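You operate a simulated robot arm through the tools that you are given. There is no shell and no other tool.

The job below is to be done with a simulated robot arm. You get a single attempt, and the scene is never put back.

## Task
Keep the shoe brush and the pad marked shoes in the shoe box.
Fine: lay the lid on the mattress meanwhile, then fit it back over the rim.

Only the result counts: the job must be done as asked and must still hold three seconds after the hand-in. Knocking over, shifting, dropping, spilling or breaking anything else fails it. Lids that push on must go on centred and level and be pressed home; caps that screw on are set level and turned clockwise until they are tight.

## Robot
A 6-joint arm with a two-finger gripper, fixed in place. Base frame: the origin is at the foot of the arm, x ahead of it, y to its left, z up; the work surface is at about z = 0.52. Lengths are in m, angles in rad, forces in N, time in s.
Its first joint turns from -2.897 to 2.897 rad. Payload 3.43 kg.
The TCP is the grasp point between the finger pads, 0.02 m short of the fingertips. In the tool frame z runs along the fingers and y along their closing line. Largest opening 0.19 m; the body of the gripper starts 0.248 m behind the TCP.
Orientation is that of the tool frame in the base frame, as a unit quaternion [w, x, y, z]. With the fingers straight down and closing along the base's y, the tool's x points along the base's -x, its y along +y and its z along -z.

## Interface
- The arm moves only by the tool servo_tool. Its argument "moves" is text: rows parted by semicolons, each of 6 numbers parted by spaces: the shift along the base's x, y, z in units of 20 mm (1.0 is 20 mm), then the turn, a rotation vector about the base's x, y, z in units of 6 degrees (1.0 is 6 degrees). In form: dx dy dz ax ay az; .... A call has 1 to 20 rows; each row shifts and turns the commanded pose from where the row before left it. "jaw" is the finger opening in m, from 0 to 0.19, set as the call begins (left out, the last holds). A call with a number of a shift or a turn outside -1 to 1 is refused whole. A row lasts 0.2 s, in which the tool goes at most 0.05 m and 0.15 rad; a call with a longer step from one row to the next is refused whole, and so is a gripper value outside its range. A pose out of reach is approached as far as the arm can. The call stops where the force on the tool passes 40 N (or 10 N more than at its start, if that is more) or the arm is blocked; 0.2 s more then pass. Each finger travels about 0.045 m/s and halts on what it meets, pressing with about 44 N; the grip force reading is that of the motor and also rises with nothing between the fingers. The clock runs only during rows and for 0.2 s after the last one: add rows that do not move to give the fingers time. The reply holds the time, the measured pose of the TCP, the force on the tool along the base axes, the opening and the grip force, in the units named above and with some noise, with the torque about the TCP (base axes, N m) and any sound that the robot's microphone picked up.
- Cameras (640 x 400 px; columns grow to the right, rows downward): "scene" is fixed at [0.0489, 0.649, 1.1103]; the picture's right is [-0.35, -0.94, 0.00], its down [-0.52, 0.19, -0.83] and it looks along [0.78, -0.29, -0.55] (base axes); focal length 371 px, centre (320, 200). "wrist" rides on the gripper at [0.07, -0.008, -0.288] in the tool frame; the picture's right is [0.12, 0.99, 0.00], its down [-0.96, 0.12, -0.25] and it looks along [-0.25, 0.03, 0.97] (tool axes); focal length 261 px, centre (320, 200). There is no depth. A picture from a camera that has moved, and an enlarged one, comes with that camera's place and axes in the base frame and with its lens.
- get_image(camera): a new picture of that camera. It takes no simulated time.
- lift_body(by): slides the trunk up (or, below 0, down) by that many m; the arm rides with it, the base frame stays. It gives what a move gives, with no picture.
- close_up(camera, box): a new picture of the part [left, top, right, bottom] of that camera's present view, enlarged. It takes no simulated time.
- sign_off(): hands the job in; it is judged then, once.

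Nothing tells you positions but the pictures and the camera data. Unless the task says otherwise, let go and move clear before handing in.

The tools are called after "Request:" by a JSON object that holds its "api" and its "payload". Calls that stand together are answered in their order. servo_tool: Moves the arm, as the interface text tells. Its arguments: {"type":"object","properties":{"moves":{"type":"string"},"jaw":{"type":"number"}},"required":["moves"]} The other tools are called the same way: lift_body (by) slides the trunk up or down; get_image (camera) takes a picture; close_up (camera, box) takes an enlarged picture of a part of a camera's view; sign_off () hands the job in.

At the start:

```text
time_s: 0.0
position: [0.6188, 0.2427, 0.8252]
tcp_rot: [0.0, 0.0, 1.0, 0.0]
ft_force: [0.1, -0.1, 0.0]
ft_torque: [0.0, 0.02, 0.04]
gripper_width: 0.19
gripper_force: 0.1
trunk travel left (down, up): [-0.1, 0.14]
```

scene: 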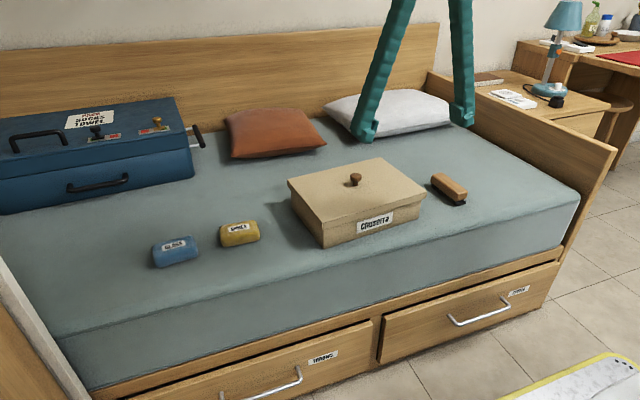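
wrist: 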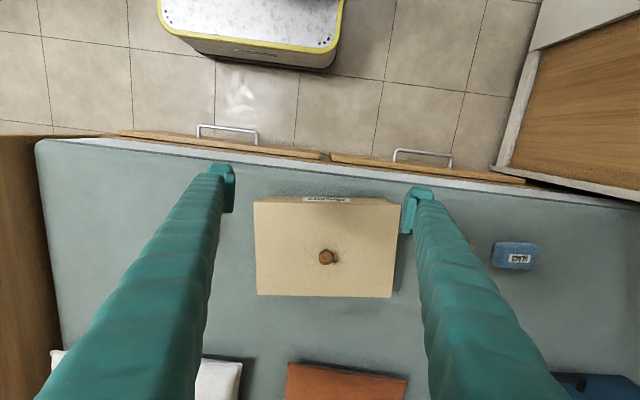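

I see a bed with a cardboard box with a knobbed lid, a shoe brush to its right, two pads (blue and yellow) to its left, and a blue case. I'll enlarge the labels before planning.

Request:
{"api": "close_up", "payload": {"camera": "scene", "box": [130, 200, 290, 300]}}

Request:
{"api": "close_up", "payload": {"camera": "scene", "box": [270, 140, 490, 270]}}

Request:
{"api": "close_up", "payload": {"camera": "scene", "box": [0, 80, 220, 220]}}

Request:
{"api": "close_up", "payload": {"camera": "wrist", "box": [200, 170, 560, 330]}}

```text
4.00 times, centred on (210, 250) of scene
camera zoom: at [0.0489, 0.649, 1.1103], right [-0.35, -0.94, 0.0], down [-0.52, 0.19, -0.83], along [0.78, -0.29, -0.55], focal length 1484 px, centre (760, 0)
```

zoom: 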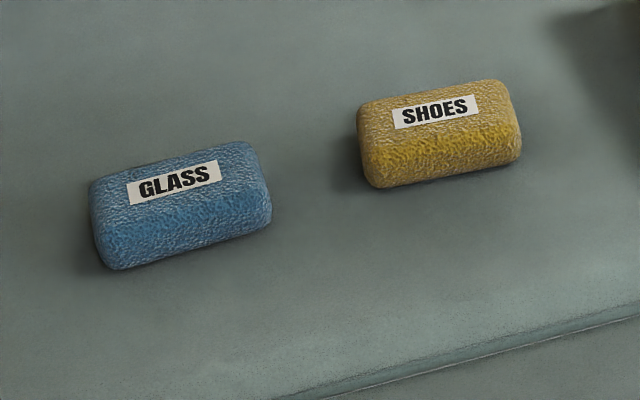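

```text
2.91 times, centred on (380, 205) of scene
camera zoom: at [0.0489, 0.649, 1.1103], right [-0.35, -0.94, 0.0], down [-0.52, 0.19, -0.83], along [0.78, -0.29, -0.55], focal length 1079 px, centre (146, 186)
```

zoom: 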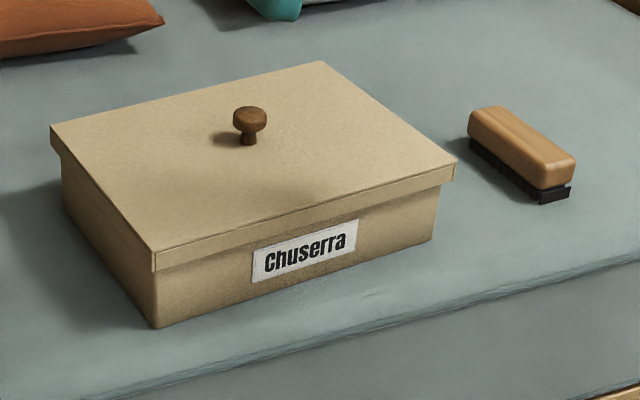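

```text
2.86 times, centred on (110, 150) of scene
camera zoom: at [0.0489, 0.649, 1.1103], right [-0.35, -0.94, 0.0], down [-0.52, 0.19, -0.83], along [0.78, -0.29, -0.55], focal length 1060 px, centre (920, 343)
```

zoom: 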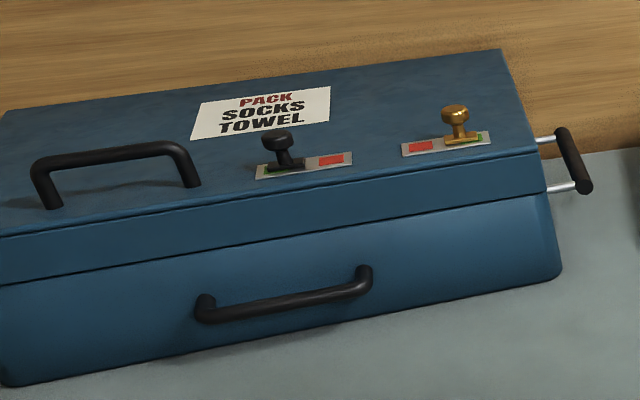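

```text
1.78 times, centred on (380, 250) of wrist
camera zoom: at [0.5475, 0.2339, 1.1131], right [-0.12, 0.99, 0.0], down [0.96, 0.12, 0.25], along [0.25, 0.03, -0.97], focal length 463 px, centre (213, 111)
```

zoom: 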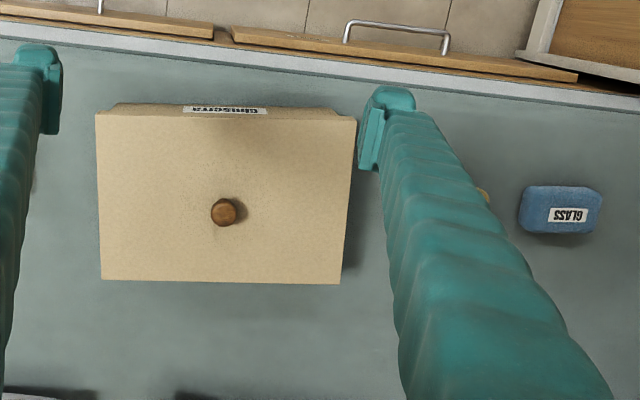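

The only loose pad labelled SHOES is the yellow one. The box's lid is centred near (0.789, 0.275), yawed about 5°, with its top near z 0.605; the brush is near (0.76, -0.01). I'll move above the knob, staying high, and look again.

Request:
{"api": "servo_tool", "payload": {"moves": "0.944 0.18 -0.4 0 0 0.0926;0.944 0.18 -0.4 0 0 0.0926;0.944 0.18 -0.4 0 0 0.0926;0.944 0.18 -0.4 0 0 0.0926;0.944 0.18 -0.4 0 0 0.0926;0.944 0.18 -0.4 0 0 0.0926;0.944 0.18 -0.4 0 0 0.0926;0.944 0.18 -0.4 0 0 0.0926;0.944 0.18 -0.4 0 0 0.0926;0 0 0 0 0 0", "jaw": 0.08}}

Request:
{"api": "get_image", "payload": {"camera": "wrist"}}

Request:
{"api": "get_image", "payload": {"camera": "scene"}}

```text
time_s: 2.2
position: [0.7899, 0.2759, 0.754]
tcp_rot: [0.0, -0.045, 0.999, 0.0]
ft_force: [-0.4, -0.2, -0.1]
ft_torque: [0.03, 0.0, 0.02]
gripper_width: 0.0797
gripper_force: 0.0
trunk travel left (down, up): [-0.1, 0.14]
```

```text
taken
camera wrist: at [0.7202, 0.2605, 1.0411], right [-0.21, 0.98, 0.0], down [0.95, 0.2, 0.25], along [0.24, 0.05, -0.97], focal length 261 px, centre (320, 200)
```

wrist: 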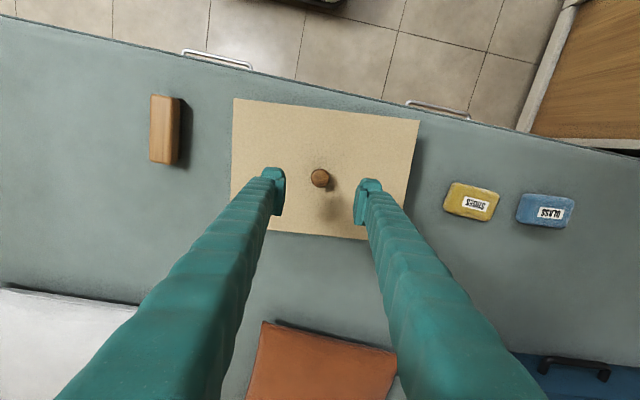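

```text
taken
```

scene: 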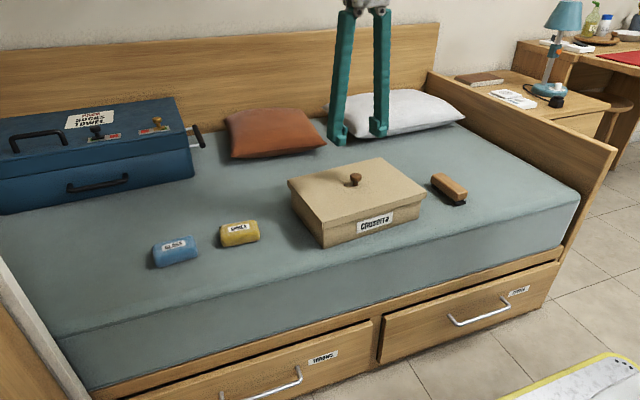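

The lid knob is about (0.787, 0.274), directly below the tool. I'll go down around it with the fingers still open, then check.

Request:
{"api": "servo_tool", "payload": {"moves": "-0.15 -0.1 -1 0 0 0;0 0 -1 0 0 0;0 0 -1 0 0 0;0 0 -1 0 0 0;0 0 -1 0 0 0;0 0 -0.5 0 0 0;0 0 -0.4 0 0 0;0 0 0 0 0 0"}}

Request:
{"api": "close_up", "payload": {"camera": "scene", "box": [270, 120, 450, 250]}}

Request:
{"api": "close_up", "payload": {"camera": "wrist", "box": [220, 100, 420, 240]}}

```text
time_s: 4.0
position: [0.7863, 0.2732, 0.6353]
tcp_rot: [0.0, -0.045, 0.999, -0.001]
ft_force: [0.1, -0.5, -0.8]
ft_torque: [0.04, -0.01, 0.0]
gripper_width: 0.0801
gripper_force: 0.1
trunk travel left (down, up): [-0.1, 0.14]
```

```text
3.08 times, centred on (360, 185) of scene
camera zoom: at [0.0489, 0.649, 1.1103], right [-0.35, -0.94, 0.0], down [-0.52, 0.19, -0.83], along [0.78, -0.29, -0.55], focal length 1142 px, centre (197, 246)
```

zoom: 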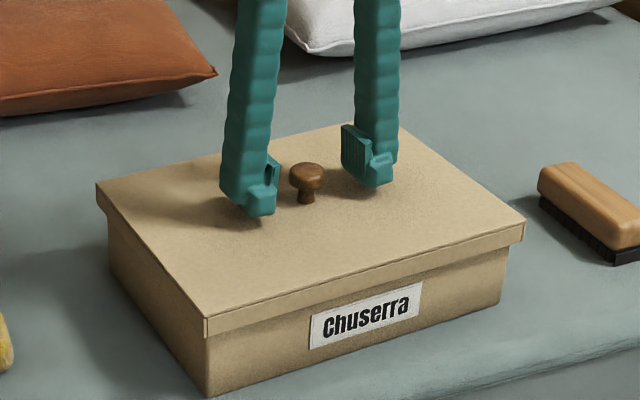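

```text
2.86 times, centred on (320, 170) of wrist
camera zoom: at [0.7164, 0.2586, 0.923], right [-0.21, 0.98, 0.0], down [0.95, 0.2, 0.25], along [0.24, 0.05, -0.97], focal length 745 px, centre (320, 286)
```

zoom: 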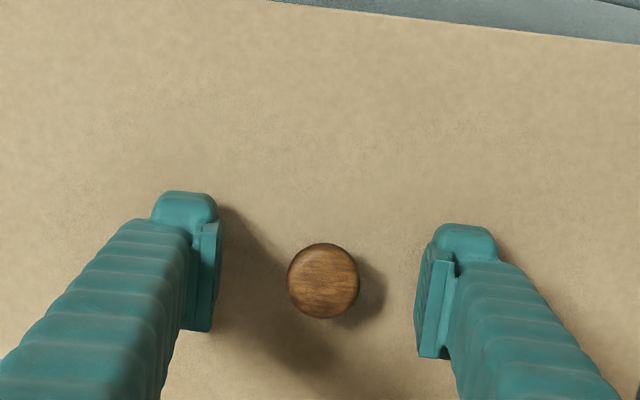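

The knob sits centred between the pads with the tips just above the lid. I'll ease down a few mm and close on it.

Request:
{"api": "servo_tool", "payload": {"moves": "-0.1 0 -0.15 0 0 0;0 0 0 0 0 0;0 0 0 0 0 0;0 0 0 0 0 0;0 0 0 0 0 0;0 0 0 0 0 0;0 0 0 0 0 0", "jaw": 0.0}}

Request:
{"api": "close_up", "payload": {"camera": "scene", "box": [270, 120, 450, 250]}}

```text
time_s: 5.6
position: [0.7854, 0.2738, 0.6335]
tcp_rot: [0.0, -0.045, 0.999, 0.0]
ft_force: [0.7, -0.8, 0.1]
ft_torque: [0.02, -0.03, -0.01]
gripper_width: 0.0269
gripper_force: 43.8
trunk travel left (down, up): [-0.1, 0.14]
```

```text
3.08 times, centred on (360, 185) of scene
camera zoom: at [0.0489, 0.649, 1.1103], right [-0.35, -0.94, 0.0], down [-0.52, 0.19, -0.83], along [0.78, -0.29, -0.55], focal length 1142 px, centre (197, 246)
```

zoom: 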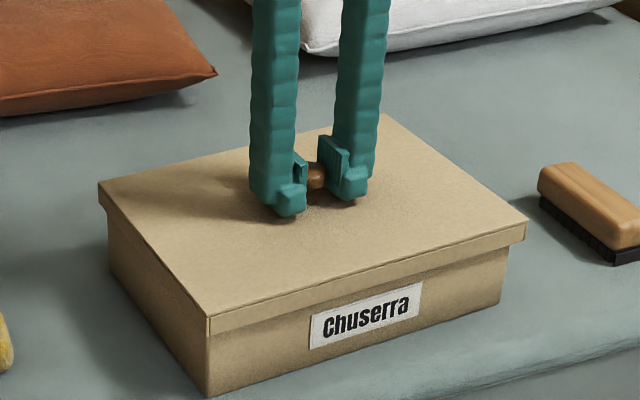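

The knob is held at 27 mm opening, and this closed-lid pose (0.7854, 0.2738, 0.6335) is my reference for refitting. Next I lift slowly.

Request:
{"api": "servo_tool", "payload": {"moves": "0 0 0.25 0 0 0;0 0 0.25 0 0 0;0 0 0.25 0 0 0;0 0 0.25 0 0 0;0 0 0.5 0 0 0;0 0 0.5 0 0 0;0 0 0 0 0 0"}}

Request:
{"api": "close_up", "payload": {"camera": "scene", "box": [270, 120, 450, 250]}}

```text
time_s: 7.2
position: [0.7829, 0.2742, 0.6738]
tcp_rot: [0.0, -0.044, 0.999, 0.0]
ft_force: [0.1, -0.3, -0.5]
ft_torque: [-0.01, -0.03, 0.01]
gripper_width: 0.0278
gripper_force: 43.5
trunk travel left (down, up): [-0.1, 0.14]
```

```text
3.08 times, centred on (360, 185) of scene
camera zoom: at [0.0489, 0.649, 1.1103], right [-0.35, -0.94, 0.0], down [-0.52, 0.19, -0.83], along [0.78, -0.29, -0.55], focal length 1142 px, centre (197, 246)
```

zoom: 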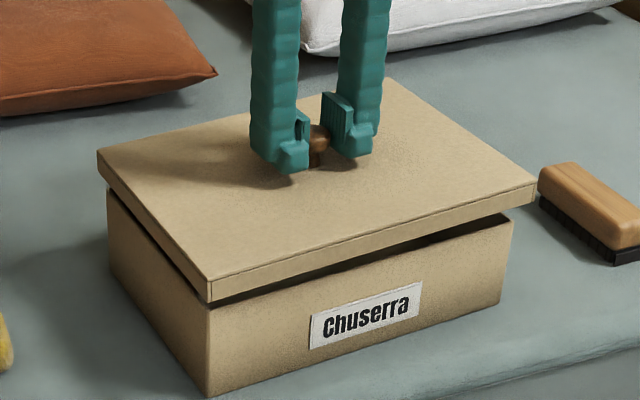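

The lid is coming up. I'll check whether the knob is slipping in the grip before going further.

Request:
{"api": "close_up", "payload": {"camera": "scene", "box": [335, 135, 385, 180]}}

Request:
{"api": "close_up", "payload": {"camera": "wrist", "box": [220, 100, 420, 240]}}

```text
8.89 times, centred on (360, 158) of scene
camera zoom: at [0.0489, 0.649, 1.1103], right [-0.35, -0.94, 0.0], down [-0.52, 0.19, -0.83], along [0.78, -0.29, -0.55], focal length 3298 px, centre (-36, 578)
```

zoom: 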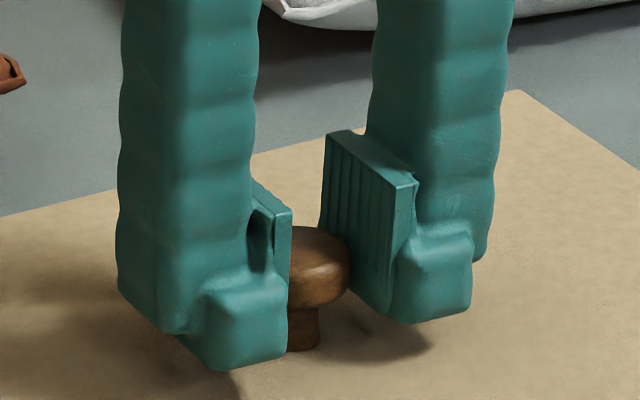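

```text
2.86 times, centred on (320, 170) of wrist
camera zoom: at [0.7129, 0.2584, 0.9605], right [-0.21, 0.98, 0.0], down [0.95, 0.2, 0.25], along [0.24, 0.05, -0.97], focal length 745 px, centre (320, 286)
```

zoom: 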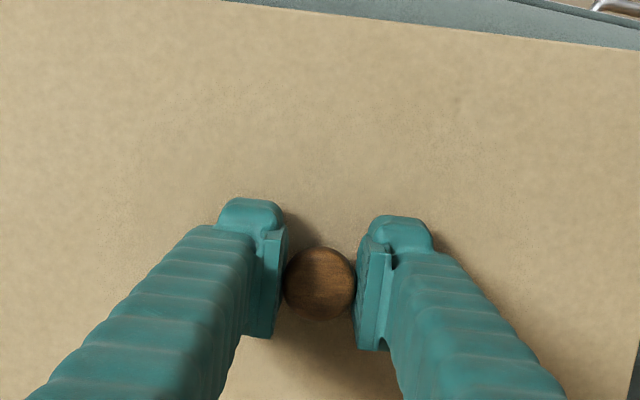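

The pads hold the head of the knob. I'll lift another 5 cm gently and compare the grip.

Request:
{"api": "servo_tool", "payload": {"moves": "0 0 0.4 0 0 0;0 0 0.4 0 0 0;0 0 0.4 0 0 0;0 0 0.4 0 0 0;0 0 0.4 0 0 0;0 0 0.4 0 0 0;0 0 0.4 0 0 0;0 0 0 0 0 0"}}

Request:
{"api": "close_up", "payload": {"camera": "scene", "box": [335, 105, 385, 150]}}

Request:
{"api": "get_image", "payload": {"camera": "wrist"}}

Request:
{"api": "get_image", "payload": {"camera": "scene"}}

```text
time_s: 9.0
position: [0.783, 0.2726, 0.7298]
tcp_rot: [-0.001, -0.045, 0.999, 0.001]
ft_force: [-0.6, -0.5, -0.9]
ft_torque: [0.02, 0.03, -0.06]
gripper_width: 0.0276
gripper_force: 44.2
trunk travel left (down, up): [-0.1, 0.14]
```

```text
8.89 times, centred on (360, 128) of scene
camera zoom: at [0.0489, 0.649, 1.1103], right [-0.35, -0.94, 0.0], down [-0.52, 0.19, -0.83], along [0.78, -0.29, -0.55], focal length 3298 px, centre (-36, 844)
```

zoom: 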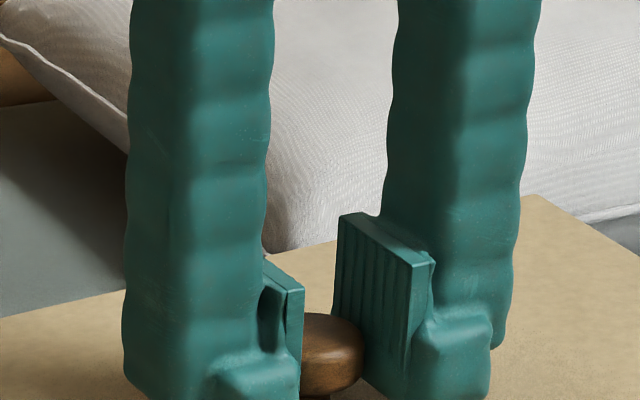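

```text
taken
camera wrist: at [0.7134, 0.2579, 1.0157], right [-0.21, 0.98, 0.0], down [0.95, 0.2, 0.25], along [0.24, 0.05, -0.97], focal length 261 px, centre (320, 200)
```

wrist: 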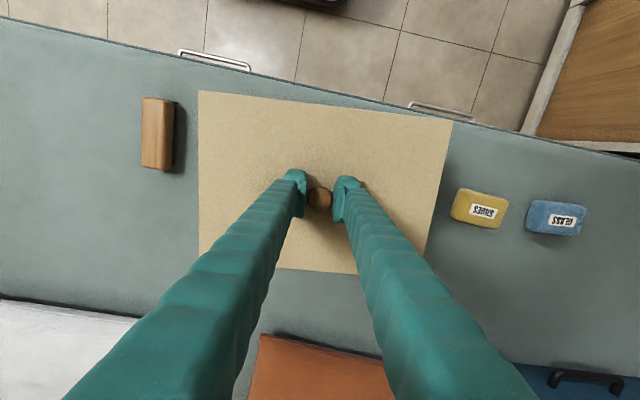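

```text
taken
```

scene: 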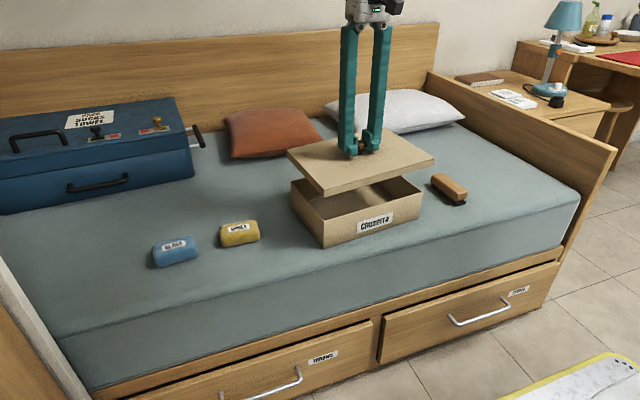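

The grip is stable and the box is open and empty. I'll carry the lid to the bare mattress right of the brush, at about (0.83, -0.20), turning it about 95° clockwise so its long side runs along x.

Request:
{"api": "servo_tool", "payload": {"moves": "0.05 -0.3 0.4 0 0 0;0.098 -0.6 0.4 0 0 -0.3;0.098 -0.985 0.4 0 0 -0.66;0.098 -0.985 0 0 0 -0.66;0.098 -0.985 0 0 0 -0.66;0.098 -0.985 0 0 0 -0.66;0.098 -0.985 0 0 0 -0.66;0.098 -0.985 0 0 0 -0.66;0.098 -0.985 0 0 0 -0.66;0.098 -0.985 0 0 0 -0.66;0.098 -0.985 0 0 0 -0.66;0.098 -0.985 0 0 0 -0.66;0.098 -0.985 0 0 0 -0.66;0.098 -0.985 0 0 0 -0.66;0.098 -0.985 0 0 0 -0.66;0.098 -0.985 0 0 0 -0.66;0.098 -0.985 0 0 0 -0.66;0.098 -0.985 0 0 0 -0.66;0 -0.6 0 0 0 -0.66;0 -0.4 0 0 0 -0.66"}}

Request:
{"api": "get_image", "payload": {"camera": "wrist"}}

Request:
{"api": "get_image", "payload": {"camera": "scene"}}

```text
time_s: 13.2
position: [0.8196, -0.0793, 0.7528]
tcp_rot: [0.0, 0.559, 0.829, 0.0]
ft_force: [0.2, 0.4, 0.3]
ft_torque: [-0.03, 0.01, 0.01]
gripper_width: 0.0277
gripper_force: 44.0
trunk travel left (down, up): [-0.1, 0.14]
```

```text
taken
camera wrist: at [0.7844, -0.0181, 1.0393], right [0.88, 0.48, 0.0], down [0.47, -0.85, 0.25], along [0.12, -0.22, -0.97], focal length 261 px, centre (320, 200)
```

wrist: 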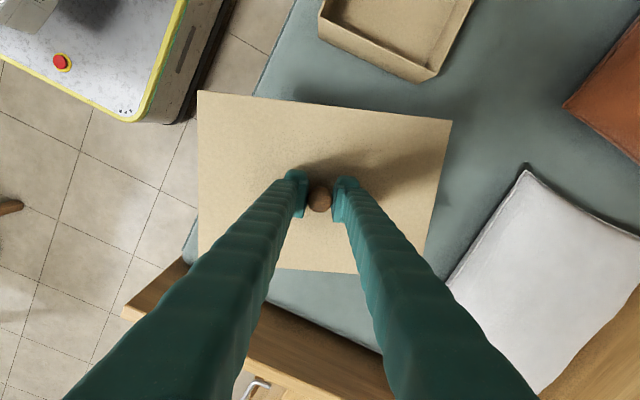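

```text
taken
```

scene: 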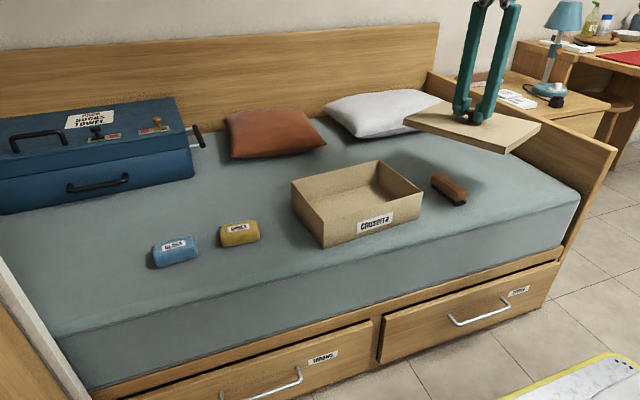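

The lid is travelling level. I'll finish the turn and shift, still high.

Request:
{"api": "servo_tool", "payload": {"moves": "0.074 -0.86 0 0 0 -0.524;0.074 -0.86 0 0 0 -0.524;0.074 -0.86 0 0 0 -0.524;0.074 -0.86 0 0 0 -0.524;0.074 -0.86 0 0 0 -0.524;0.074 -0.86 0 0 0 -0.524;0.074 -0.86 0 0 0 -0.524;0 0 0 0 0 0"}}

Request:
{"api": "get_image", "payload": {"camera": "wrist"}}

Request:
{"api": "get_image", "payload": {"camera": "scene"}}

```text
time_s: 15.0
position: [0.8284, -0.2004, 0.7545]
tcp_rot: [0.0, 0.707, 0.707, 0.0]
ft_force: [-1.0, 0.1, -0.2]
ft_torque: [0.03, 0.04, 0.05]
gripper_width: 0.0278
gripper_force: 44.6
trunk travel left (down, up): [-0.1, 0.14]
```

```text
taken
camera wrist: at [0.8202, -0.1302, 1.0404], right [0.99, 0.12, 0.0], down [0.12, -0.96, 0.25], along [0.03, -0.25, -0.97], focal length 261 px, centre (320, 200)
```

wrist: 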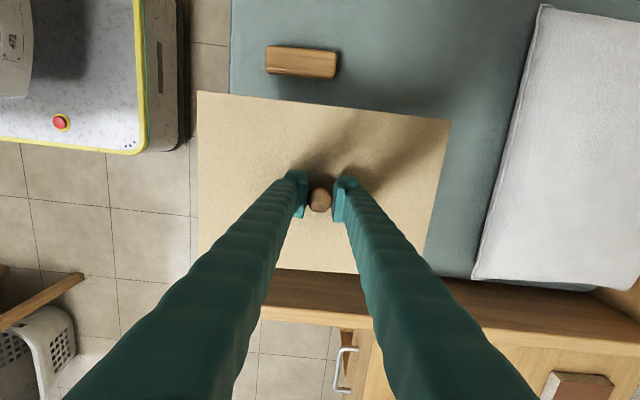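

```text
taken
```

scene: 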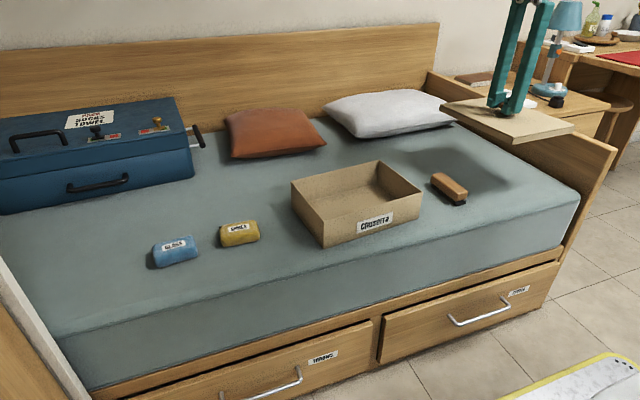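

The lid is square with the bed, clear of the brush, footboard and front edge. I'll go down most of the way, then feel for contact.

Request:
{"api": "servo_tool", "payload": {"moves": "0 0 -0.9 0 0 0;0 0 -0.9 0 0 0;0 0 -0.9 0 0 0;0 0 -0.9 0 0 0;0 0 -0.9 0 0 0;0 0 -0.9 0 0 0;0 0 -0.9 0 0 0;0 0 -0.8 0 0 0;0 0 -0.5 0 0 0;0 0 -0.3 0 0 0;0 0 0 0 0 0"}}

Request:
{"api": "close_up", "payload": {"camera": "scene", "box": [400, 100, 600, 225]}}

```text
time_s: 17.4
position: [0.8295, -0.2004, 0.5942]
tcp_rot: [0.0, 0.707, 0.707, 0.0]
ft_force: [0.2, -0.5, -0.4]
ft_torque: [-0.02, 0.01, 0.03]
gripper_width: 0.0277
gripper_force: 44.4
trunk travel left (down, up): [-0.1, 0.14]
```

```text
3.20 times, centred on (500, 162) of scene
camera zoom: at [0.0489, 0.649, 1.1103], right [-0.35, -0.94, 0.0], down [-0.52, 0.19, -0.83], along [0.78, -0.29, -0.55], focal length 1187 px, centre (-256, 320)
```

zoom: 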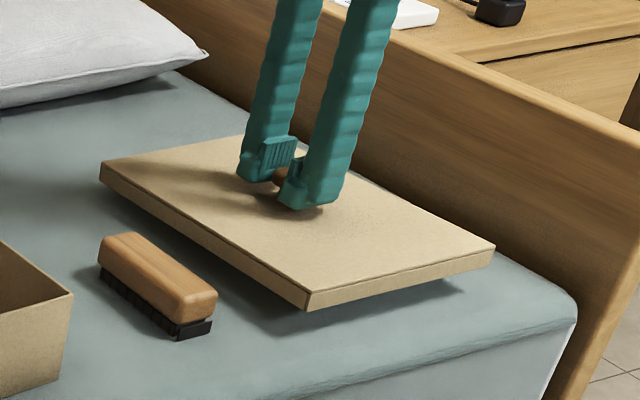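

Still a little above the mattress. I'll lower in small steps.

Request:
{"api": "servo_tool", "payload": {"moves": "0 0 -0.15 0 0 0;0 0 -0.15 0 0 0;0 0 -0.15 0 0 0;0 0 -0.15 0 0 0;0 0 0 0 0 0"}}

Request:
{"api": "close_up", "payload": {"camera": "scene", "box": [400, 100, 600, 225]}}

```text
time_s: 18.6
position: [0.8289, -0.2, 0.5832]
tcp_rot: [0.0, 0.707, 0.707, 0.0]
ft_force: [-0.4, 0.0, -0.4]
ft_torque: [0.0, 0.04, 0.0]
gripper_width: 0.0276
gripper_force: 44.0
trunk travel left (down, up): [-0.1, 0.14]
```

```text
3.20 times, centred on (500, 162) of scene
camera zoom: at [0.0489, 0.649, 1.1103], right [-0.35, -0.94, 0.0], down [-0.52, 0.19, -0.83], along [0.78, -0.29, -0.55], focal length 1187 px, centre (-256, 320)
```

zoom: 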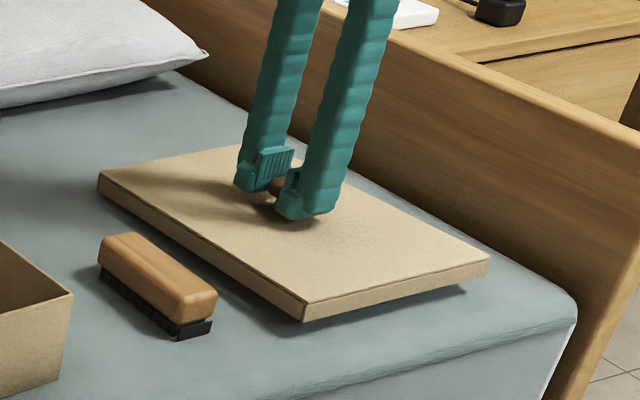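

Request:
{"api": "servo_tool", "payload": {"moves": "0 0 -0.1 0 0 0;0 0 -0.1 0 0 0;0 0 -0.1 0 0 0;0 0 0 0 0 0"}}

Request:
{"api": "close_up", "payload": {"camera": "scene", "box": [400, 100, 600, 225]}}

```text
time_s: 19.6
position: [0.8299, -0.2004, 0.5779]
tcp_rot: [-0.001, 0.707, 0.707, 0.0]
ft_force: [-1.1, 0.7, 1.5]
ft_torque: [0.02, -0.25, -0.03]
gripper_width: 0.0276
gripper_force: 44.5
trunk travel left (down, up): [-0.1, 0.14]
```

```text
3.20 times, centred on (500, 162) of scene
camera zoom: at [0.0489, 0.649, 1.1103], right [-0.35, -0.94, 0.0], down [-0.52, 0.19, -0.83], along [0.78, -0.29, -0.55], focal length 1187 px, centre (-256, 320)
```

zoom: 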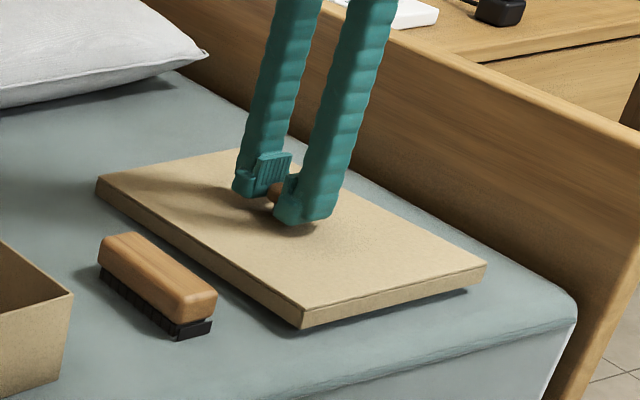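

First contact shows in the torque. A few more mm to seat it flat.

Request:
{"api": "servo_tool", "payload": {"moves": "0 0 -0.1 0 0 0;0 0 -0.1 0 0 0;0 0 0 0 0 0"}}

Request:
{"api": "close_up", "payload": {"camera": "scene", "box": [400, 100, 600, 225]}}

```text
time_s: 20.4
position: [0.8304, -0.2001, 0.5729]
tcp_rot: [0.0, 0.707, 0.707, 0.0]
ft_force: [0.3, 0.0, -0.5]
ft_torque: [0.0, -0.07, -0.05]
gripper_width: 0.0274
gripper_force: 43.8
trunk travel left (down, up): [-0.1, 0.14]
```

```text
3.20 times, centred on (500, 162) of scene
camera zoom: at [0.0489, 0.649, 1.1103], right [-0.35, -0.94, 0.0], down [-0.52, 0.19, -0.83], along [0.78, -0.29, -0.55], focal length 1187 px, centre (-256, 320)
```

zoom: 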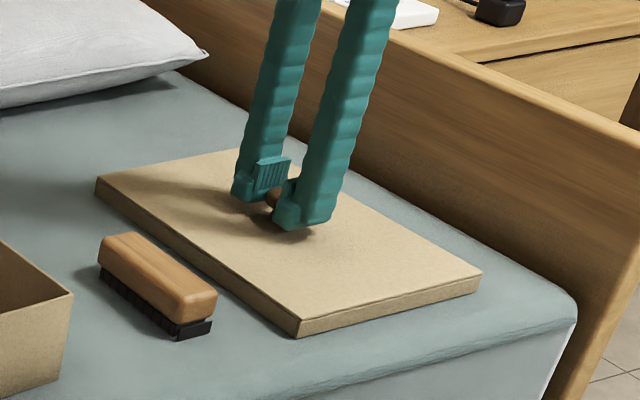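

Request:
{"api": "servo_tool", "payload": {"moves": "0 0 -0.1 0 0 0;0 0 0 0 0 0"}}

Request:
{"api": "close_up", "payload": {"camera": "scene", "box": [420, 130, 560, 218]}}

```text
time_s: 21.0
position: [0.8295, -0.2002, 0.5732]
tcp_rot: [0.0, 0.707, 0.707, -0.001]
ft_force: [-2.8, -0.8, 13.3]
ft_torque: [-0.04, 0.0, -0.01]
gripper_width: 0.0274
gripper_force: 44.1
trunk travel left (down, up): [-0.1, 0.14]
```

```text
4.55 times, centred on (490, 174) of scene
camera zoom: at [0.0489, 0.649, 1.1103], right [-0.35, -0.94, 0.0], down [-0.52, 0.19, -0.83], along [0.78, -0.29, -0.55], focal length 1686 px, centre (-453, 318)
```

zoom: 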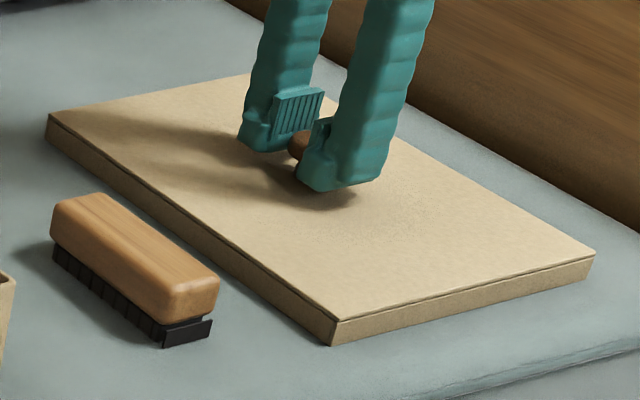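

The lid lies flat on the mattress. I'll ease the load, open and rise straight up.

Request:
{"api": "servo_tool", "payload": {"moves": "0 0 0.1 0 0 0;0 0 0 0 0 0;0 0 0 0 0 0;0 0 0 0 0 0;0 0 0.3 0 0 0;0 0 0.7 0 0 0;0 0 1 0 0 0;0 0 1 0 0 0;0 0 1 0 0 0;0 0 1 0 0 0;0 0 1 0 0 0;0 0 1 0 0 0;0 0 1 0 0 0;0 0 0 0 0 0", "jaw": 0.08}}

Request:
{"api": "get_image", "payload": {"camera": "wrist"}}

Request:
{"api": "close_up", "payload": {"camera": "scene", "box": [270, 100, 590, 300]}}

```text
time_s: 24.0
position: [0.8293, -0.2, 0.7328]
tcp_rot: [0.001, 0.707, 0.707, -0.001]
ft_force: [-0.3, -0.3, -0.9]
ft_torque: [0.0, -0.04, -0.02]
gripper_width: 0.0802
gripper_force: 0.1
trunk travel left (down, up): [-0.1, 0.14]
```

```text
taken
camera wrist: at [0.82, -0.1299, 1.0208], right [0.99, 0.12, 0.0], down [0.12, -0.96, 0.25], along [0.03, -0.25, -0.97], focal length 261 px, centre (320, 200)
```

wrist: 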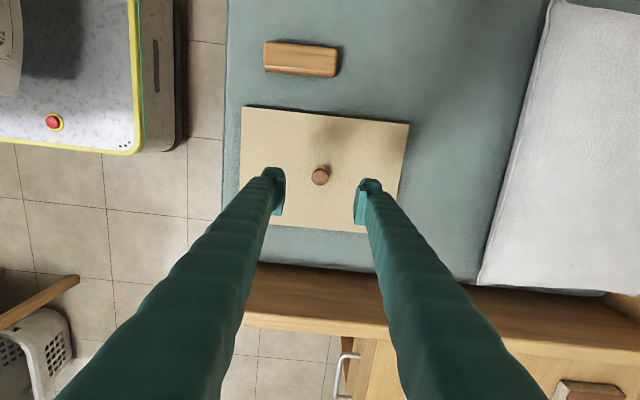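

```text
2.00 times, centred on (430, 200) of scene
camera zoom: at [0.0489, 0.649, 1.1103], right [-0.35, -0.94, 0.0], down [-0.52, 0.19, -0.83], along [0.78, -0.29, -0.55], focal length 742 px, centre (100, 200)
```

zoom: 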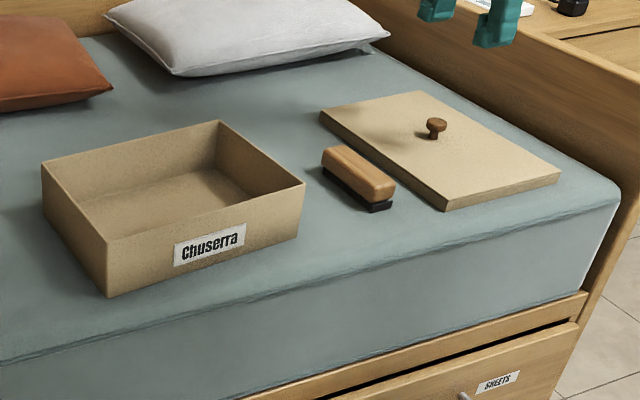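

The lid is down flat. I'll go over the brush, turning the fingers back to close along y, and view it from straight above.

Request:
{"api": "servo_tool", "payload": {"moves": "-0.19 0.61 -0.05 0 0 1;-0.19 0.61 -0.05 0 0 1;-0.19 0.61 -0.05 0 0 1;-0.19 0.61 -0.05 0 0 1;-0.19 0.61 -0.05 0 0 1;-0.19 0.61 -0.05 0 0 1;-0.19 0.61 -0.05 0 0 1;-0.19 0.61 -0.05 0 0 1;-0.19 0.61 -0.05 0 0 1;-0.19 0.61 -0.05 0 0 1;-0.19 0.61 -0.05 0 0 1;-0.19 0.61 -0.05 0 0 1;-0.19 0.61 -0.05 0 0 1;-0.19 0.61 -0.05 0 0 1;-0.19 0.61 -0.05 0 0 1;0 0 0 0 0 0", "jaw": 0.1}}

Request:
{"api": "get_image", "payload": {"camera": "wrist"}}

Request:
{"api": "close_up", "payload": {"camera": "wrist", "box": [220, 100, 420, 240]}}

```text
time_s: 27.4
position: [0.7721, -0.0175, 0.7192]
tcp_rot: [0.0, -0.001, 1.0, 0.0]
ft_force: [0.4, -1.0, 0.5]
ft_torque: [0.01, -0.03, 0.0]
gripper_width: 0.0999
gripper_force: 0.0
trunk travel left (down, up): [-0.1, 0.14]
```

```text
taken
camera wrist: at [0.701, -0.0272, 1.0058], right [-0.12, 0.99, 0.0], down [0.96, 0.12, 0.25], along [0.25, 0.03, -0.97], focal length 261 px, centre (320, 200)
```

wrist: 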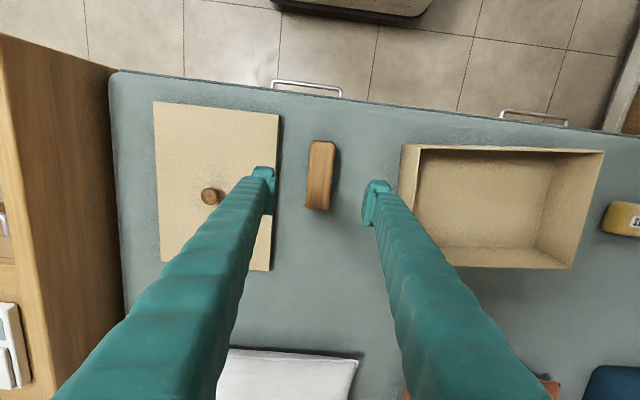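

```text
2.86 times, centred on (320, 170) of wrist
camera zoom: at [0.701, -0.0272, 1.0058], right [-0.12, 0.99, 0.0], down [0.96, 0.12, 0.25], along [0.25, 0.03, -0.97], focal length 745 px, centre (320, 286)
```

zoom: 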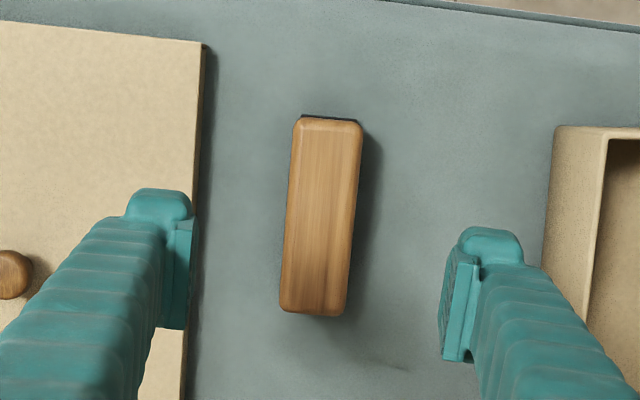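

The brush is at about (0.774, -0.018), yaw about +2°, with clear room either side. I'll go down around it.

Request:
{"api": "servo_tool", "payload": {"moves": "0.08 0 -1 0 0 0.35;0 0 -1 0 0 0;0 0 -1 0 0 0;0 0 -1 0 0 0;0 0 -1 0 0 0;0 0 -1 0 0 0;0 0 -0.9 0 0 0;0 0 -0.5 0 0 0;0 0 -0.4 0 0 0;0 0 0 0 0 0", "jaw": 0.08}}

Request:
{"api": "close_up", "payload": {"camera": "wrist", "box": [220, 100, 420, 240]}}

Request:
{"api": "close_up", "payload": {"camera": "scene", "box": [390, 130, 510, 220]}}

```text
time_s: 29.6
position: [0.7727, -0.0165, 0.5607]
tcp_rot: [0.0, -0.018, 1.0, 0.0]
ft_force: [0.8, 0.4, 0.1]
ft_torque: [-0.02, -0.02, 0.0]
gripper_width: 0.0796
gripper_force: 0.2
trunk travel left (down, up): [-0.1, 0.14]
```

```text
2.86 times, centred on (320, 170) of wrist
camera zoom: at [0.7026, -0.0286, 0.8485], right [-0.16, 0.99, 0.0], down [0.96, 0.15, 0.25], along [0.24, 0.04, -0.97], focal length 745 px, centre (320, 286)
```

zoom: 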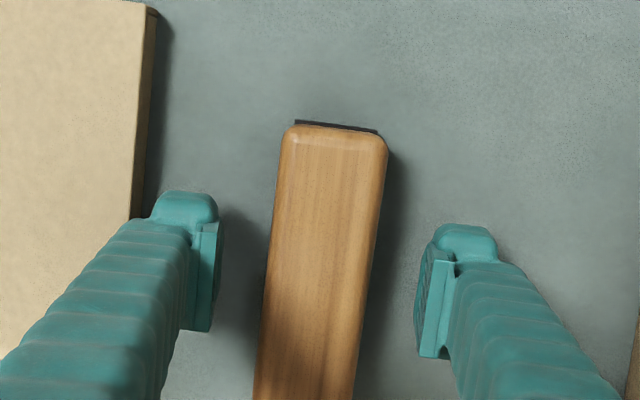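

```text
4.44 times, centred on (450, 175) of scene
camera zoom: at [0.0489, 0.649, 1.1103], right [-0.35, -0.94, 0.0], down [-0.52, 0.19, -0.83], along [0.78, -0.29, -0.55], focal length 1649 px, centre (-258, 311)
```

zoom: 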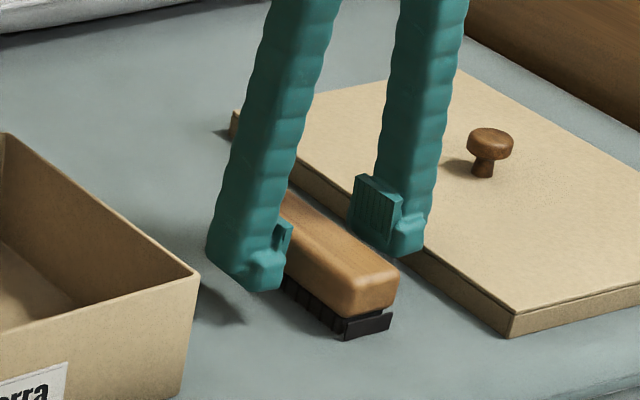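

The fingers straddle the brush. I'll lower a bit more and close.

Request:
{"api": "servo_tool", "payload": {"moves": "0 0 -0.35 0 0 0;0 0 0 0 0 0;0 0 0 0 0 0"}}

Request:
{"api": "servo_tool", "payload": {"moves": "0 0 0 0 0 0;0 0 0 0 0 0;0 0 0 0 0 0;0 0 0 0 0 0;0 0 0 0 0 0", "jaw": 0.0}}

Request:
{"api": "close_up", "payload": {"camera": "scene", "box": [390, 130, 510, 220]}}

```text
time_s: 30.4
position: [0.7729, -0.0173, 0.5545]
tcp_rot: [0.001, -0.017, 1.0, 0.0]
ft_force: [-0.7, 0.5, 0.2]
ft_torque: [-0.02, -0.02, 0.0]
gripper_width: 0.08
gripper_force: 0.1
trunk travel left (down, up): [-0.1, 0.14]
```

```text
time_s: 31.6
position: [0.7729, -0.0186, 0.554]
tcp_rot: [0.0, -0.018, 1.0, 0.001]
ft_force: [0.0, 0.3, 0.2]
ft_torque: [0.01, -0.01, -0.02]
gripper_width: 0.0405
gripper_force: 43.5
trunk travel left (down, up): [-0.1, 0.14]
```

```text
4.44 times, centred on (450, 175) of scene
camera zoom: at [0.0489, 0.649, 1.1103], right [-0.35, -0.94, 0.0], down [-0.52, 0.19, -0.83], along [0.78, -0.29, -0.55], focal length 1649 px, centre (-258, 311)
```

zoom: 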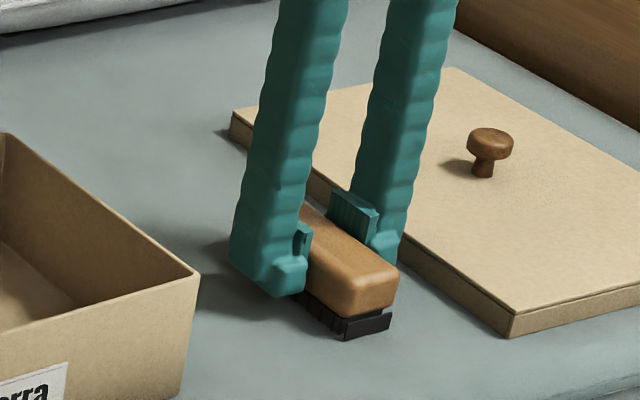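

The brush is held at 40 mm. I'll lift it and carry it over the right-hand half of the box.

Request:
{"api": "servo_tool", "payload": {"moves": "0 0 0.5 0 0 0;0 0 1 0 0 0;0 0 1 0 0 0;0 0 1 0 0 0;0 0 1 0 0 0;0 0 1 0 0 0;0 0 1 0 0 0;0 0 0.8 0 0 0;0.08 0.927 0 0 0 0.045;0.08 0.927 0 0 0 0.045;0.08 0.927 0 0 0 0.045;0.08 0.927 0 0 0 0.045;0.08 0.927 0 0 0 0.045;0.08 0.927 0 0 0 0.045;0.08 0.927 0 0 0 0.045;0.08 0.927 0 0 0 0.045;0.08 0.927 0 0 0 0.045;0.08 0.927 0 0 0 0.045;0.08 0.927 0 0 0 0.045;0.04 0.9 0 0 0 0"}}

Request:
{"api": "get_image", "payload": {"camera": "wrist"}}

Request:
{"api": "get_image", "payload": {"camera": "scene"}}

```text
time_s: 35.8
position: [0.7912, 0.2038, 0.7004]
tcp_rot: [0.0, -0.045, 0.999, 0.0]
ft_force: [0.1, -0.1, -0.8]
ft_torque: [0.03, -0.02, 0.03]
gripper_width: 0.0407
gripper_force: 43.8
trunk travel left (down, up): [-0.1, 0.14]
```

```text
taken
camera wrist: at [0.7213, 0.1879, 0.987], right [-0.21, 0.98, 0.0], down [0.95, 0.2, 0.25], along [0.24, 0.05, -0.97], focal length 261 px, centre (320, 200)
```

wrist: 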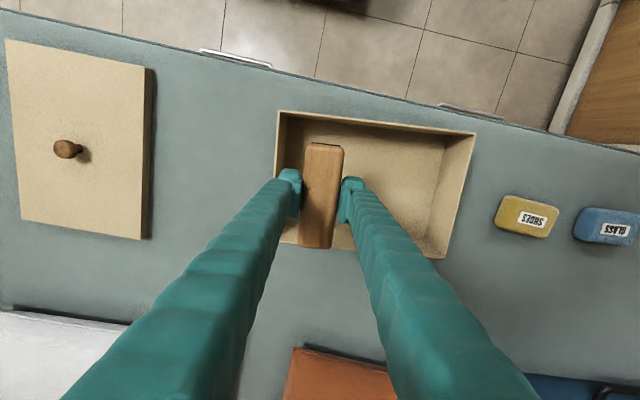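

```text
taken
```

scene: 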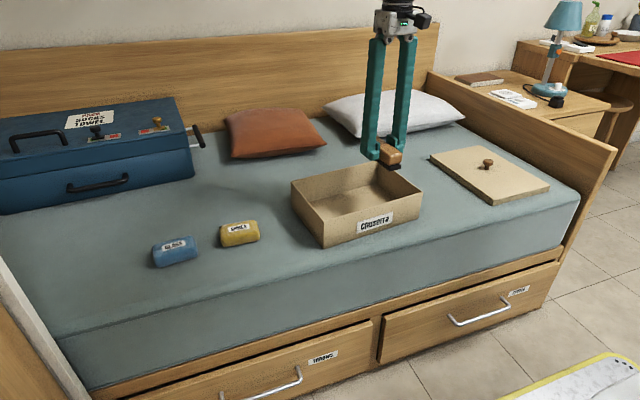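

The brush hangs well inside the rim, clear of the walls. I'll lower it into the box.

Request:
{"api": "servo_tool", "payload": {"moves": "0 0 -0.9 0 0 0;0 0 -0.9 0 0 0;0 0 -0.9 0 0 0;0 0 -0.9 0 0 0;0 0 -0.9 0 0 0;0 0 -0.9 0 0 0;0 0 -0.6 0 0 0;0 0 -0.4 0 0 0;0 0 0 0 0 0"}}

Request:
{"api": "close_up", "payload": {"camera": "scene", "box": [280, 130, 450, 260]}}

Request:
{"api": "get_image", "payload": {"camera": "wrist"}}

```text
time_s: 37.8
position: [0.7914, 0.203, 0.5741]
tcp_rot: [0.0, -0.045, 0.999, -0.001]
ft_force: [0.7, 0.5, -0.2]
ft_torque: [0.0, -0.04, -0.03]
gripper_width: 0.0407
gripper_force: 44.3
trunk travel left (down, up): [-0.1, 0.14]
```

```text
3.08 times, centred on (365, 195) of scene
camera zoom: at [0.0489, 0.649, 1.1103], right [-0.35, -0.94, 0.0], down [-0.52, 0.19, -0.83], along [0.78, -0.29, -0.55], focal length 1142 px, centre (182, 215)
```

zoom: 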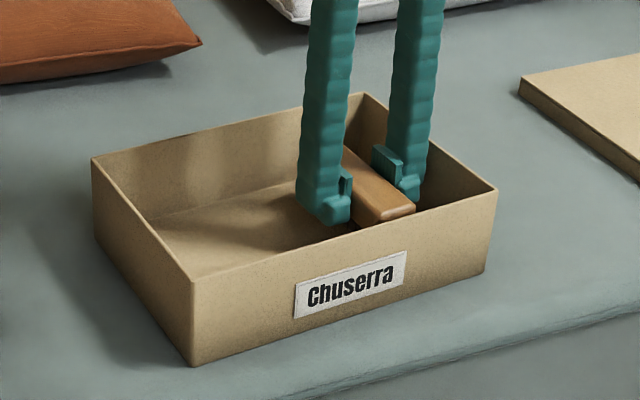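

```text
taken
camera wrist: at [0.7218, 0.1884, 0.8611], right [-0.21, 0.98, 0.0], down [0.95, 0.2, 0.25], along [0.24, 0.05, -0.97], focal length 261 px, centre (320, 200)
```

wrist: 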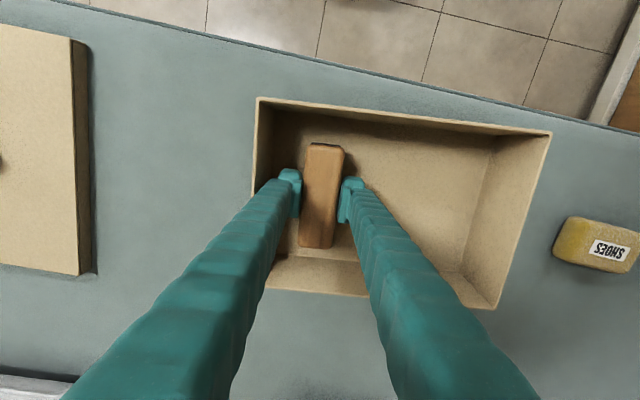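

Nearly at the floor. I'll lower in small steps until I feel it.

Request:
{"api": "servo_tool", "payload": {"moves": "0 0 -0.15 0 0 0;0 0 -0.15 0 0 0;0 0 -0.15 0 0 0;0 0 -0.15 0 0 0;0 0 0 0 0 0"}}

```text
time_s: 39.0
position: [0.7906, 0.2055, 0.5609]
tcp_rot: [0.0, -0.044, 0.999, 0.0]
ft_force: [-0.2, -0.8, -0.9]
ft_torque: [0.01, -0.01, -0.03]
gripper_width: 0.0409
gripper_force: 43.9
trunk travel left (down, up): [-0.1, 0.14]
```

Request:
{"api": "servo_tool", "payload": {"moves": "0 0 -0.1 0 0 0;0 0 -0.1 0 0 0;0 0 0 0 0 0"}}

```text
time_s: 39.8
position: [0.7914, 0.2043, 0.5594]
tcp_rot: [0.001, -0.043, 0.999, 0.0]
ft_force: [-7.7, -4.2, 29.8]
ft_torque: [-0.11, 0.52, 0.02]
gripper_width: 0.0403
gripper_force: 44.0
trunk travel left (down, up): [-0.1, 0.14]
```

The brush is on the floor of the box, pressing. I'll relieve it, open a little and rise straight up.

Request:
{"api": "servo_tool", "payload": {"moves": "0 0 0.12 0 0 0;0 0 0 0 0 0"}}

Request:
{"api": "servo_tool", "payload": {"moves": "0 0 0 0 0 0;0 0 0 0 0 0;0 0 0 0 0 0;0 0 0.3 0 0 0;0 0 0.7 0 0 0;0 0 1 0 0 0;0 0 1 0 0 0;0 0 1 0 0 0;0 0 1 0 0 0;0 0 1 0 0 0;0 0 1 0 0 0;0 0 0 0 0 0", "jaw": 0.065}}

Request:
{"api": "get_image", "payload": {"camera": "wrist"}}

Request:
{"api": "close_up", "payload": {"camera": "scene", "box": [200, 130, 450, 285]}}

```text
time_s: 40.4
position: [0.7916, 0.2055, 0.5606]
tcp_rot: [0.0, -0.045, 0.999, 0.0]
ft_force: [-0.3, -1.5, 6.5]
ft_torque: [0.01, -0.27, -0.02]
gripper_width: 0.0406
gripper_force: 44.4
trunk travel left (down, up): [-0.1, 0.14]
```

```text
time_s: 43.0
position: [0.7923, 0.2032, 0.7001]
tcp_rot: [0.0, -0.044, 0.999, 0.0]
ft_force: [0.4, 0.2, -1.3]
ft_torque: [-0.03, 0.02, 0.01]
gripper_width: 0.0652
gripper_force: 0.1
trunk travel left (down, up): [-0.1, 0.14]
```

```text
taken
camera wrist: at [0.722, 0.1885, 0.987], right [-0.21, 0.98, 0.0], down [0.95, 0.2, 0.25], along [0.24, 0.05, -0.97], focal length 261 px, centre (320, 200)
```

wrist: 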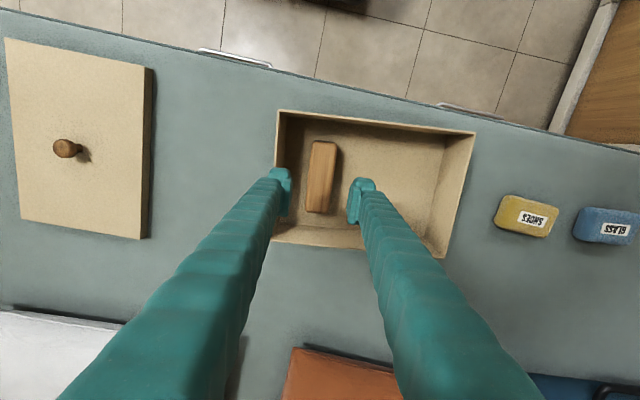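

```text
2.56 times, centred on (325, 208) of scene
camera zoom: at [0.0489, 0.649, 1.1103], right [-0.35, -0.94, 0.0], down [-0.52, 0.19, -0.83], along [0.78, -0.29, -0.55], focal length 950 px, centre (307, 181)
```

zoom: 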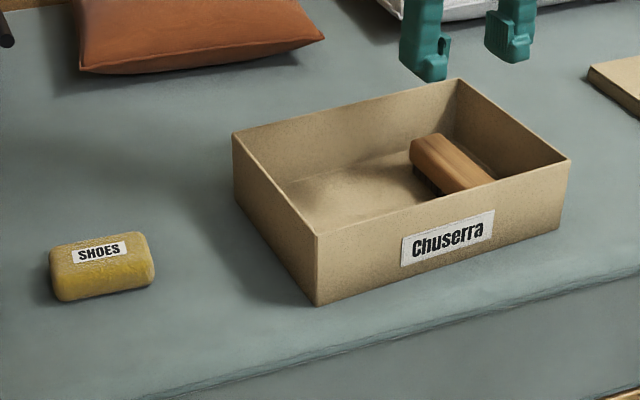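

The brush is in and the box hasn't moved. Next I go over the yellow SHOES pad, turning the fingers to close along x, across its narrow side.

Request:
{"api": "servo_tool", "payload": {"moves": "0 0.984 0 0 0 0.745;0 0.984 0 0 0 0.745;0 0.984 0 0 0 0.745;0 0.984 0 0 0 0.745;0 0.984 0 0 0 0.745;0 0.984 0 0 0 0.745;0 0.984 0 0 0 0.745;0 0.984 0 0 0 0.745;0 0.984 0 0 0 0.745;0 0.984 0 0 0 0.745;0 0.984 0 0 0 0.745;0 0.984 0 0 0 0.745;0 0.984 0 0 0 0.745;0 0.984 0 0 0 0.745;0 0.984 0 0 0 0.745;0 0.984 0 0 0 0.745;0 0.984 0 0 0 0.745;-0.1 0.984 0 0 0 0.745;-0.2 0.984 0 0 0 0.745;0 0 0 0 0 0", "jaw": 0.1}}

Request:
{"api": "get_image", "payload": {"camera": "wrist"}}

Request:
{"api": "get_image", "payload": {"camera": "scene"}}

```text
time_s: 47.2
position: [0.7859, 0.578, 0.6988]
tcp_rot: [0.0, -0.707, 0.707, 0.0]
ft_force: [0.0, 0.0, 0.0]
ft_torque: [-0.01, 0.01, -0.02]
gripper_width: 0.0999
gripper_force: 0.0
trunk travel left (down, up): [-0.1, 0.14]
```

```text
taken
camera wrist: at [0.7945, 0.5062, 0.9864], right [-0.99, -0.12, 0.0], down [-0.12, 0.96, 0.25], along [-0.03, 0.25, -0.97], focal length 261 px, centre (320, 200)
```

wrist: 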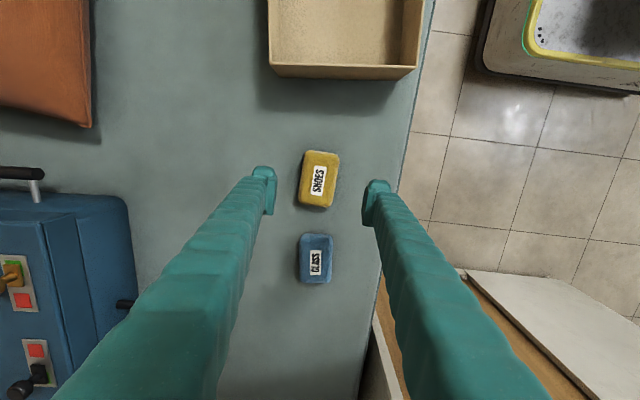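

```text
taken
```

scene: 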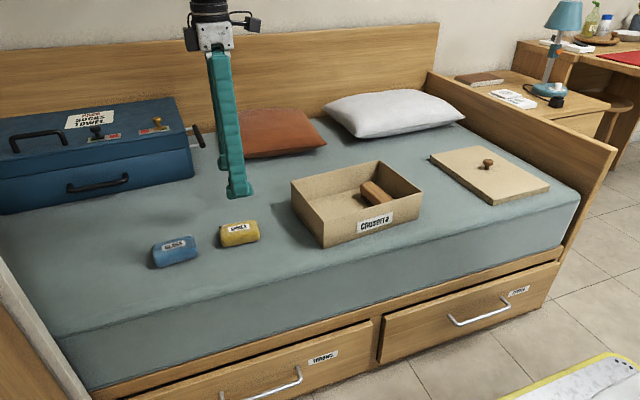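

The pad is centred below at about (0.786, 0.580), yaw about -2°. I'll go down around it.

Request:
{"api": "servo_tool", "payload": {"moves": "0 0.05 -1 0 0 -0.35;0 0.05 -1 0 0 0;0 0 -1 0 0 0;0 0 -1 0 0 0;0 0 -1 0 0 0;0 0 -1 0 0 0;0 0 -0.6 0 0 0;0 0 -0.4 0 0 0;0 0 0 0 0 0"}}

Request:
{"api": "close_up", "payload": {"camera": "wrist", "box": [220, 100, 420, 240]}}

Request:
{"api": "close_up", "payload": {"camera": "scene", "box": [170, 180, 300, 280]}}

```text
time_s: 49.2
position: [0.7866, 0.5802, 0.5595]
tcp_rot: [0.0, -0.694, 0.72, 0.0]
ft_force: [0.4, -0.2, -0.1]
ft_torque: [0.04, 0.01, 0.0]
gripper_width: 0.0999
gripper_force: 0.0
trunk travel left (down, up): [-0.1, 0.14]
```

```text
2.86 times, centred on (320, 170) of wrist
camera zoom: at [0.7917, 0.5093, 0.8458], right [-1.0, -0.08, 0.0], down [-0.08, 0.97, 0.25], along [-0.02, 0.25, -0.97], focal length 745 px, centre (320, 286)
```

zoom: 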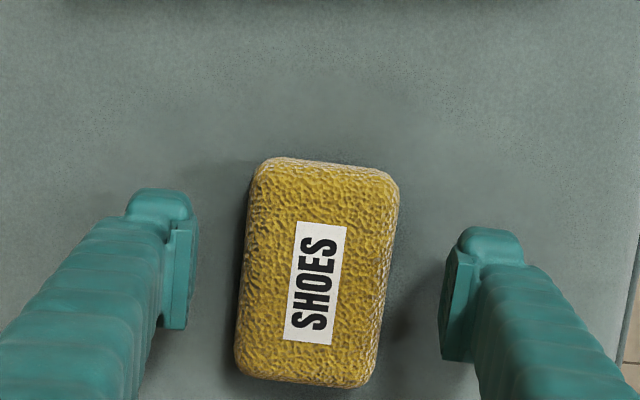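

```text
4.00 times, centred on (235, 230) of scene
camera zoom: at [0.0489, 0.649, 1.1103], right [-0.35, -0.94, 0.0], down [-0.52, 0.19, -0.83], along [0.78, -0.29, -0.55], focal length 1484 px, centre (660, 80)
```

zoom: 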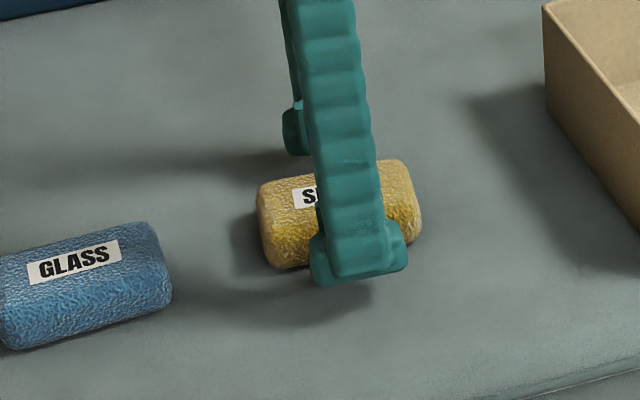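

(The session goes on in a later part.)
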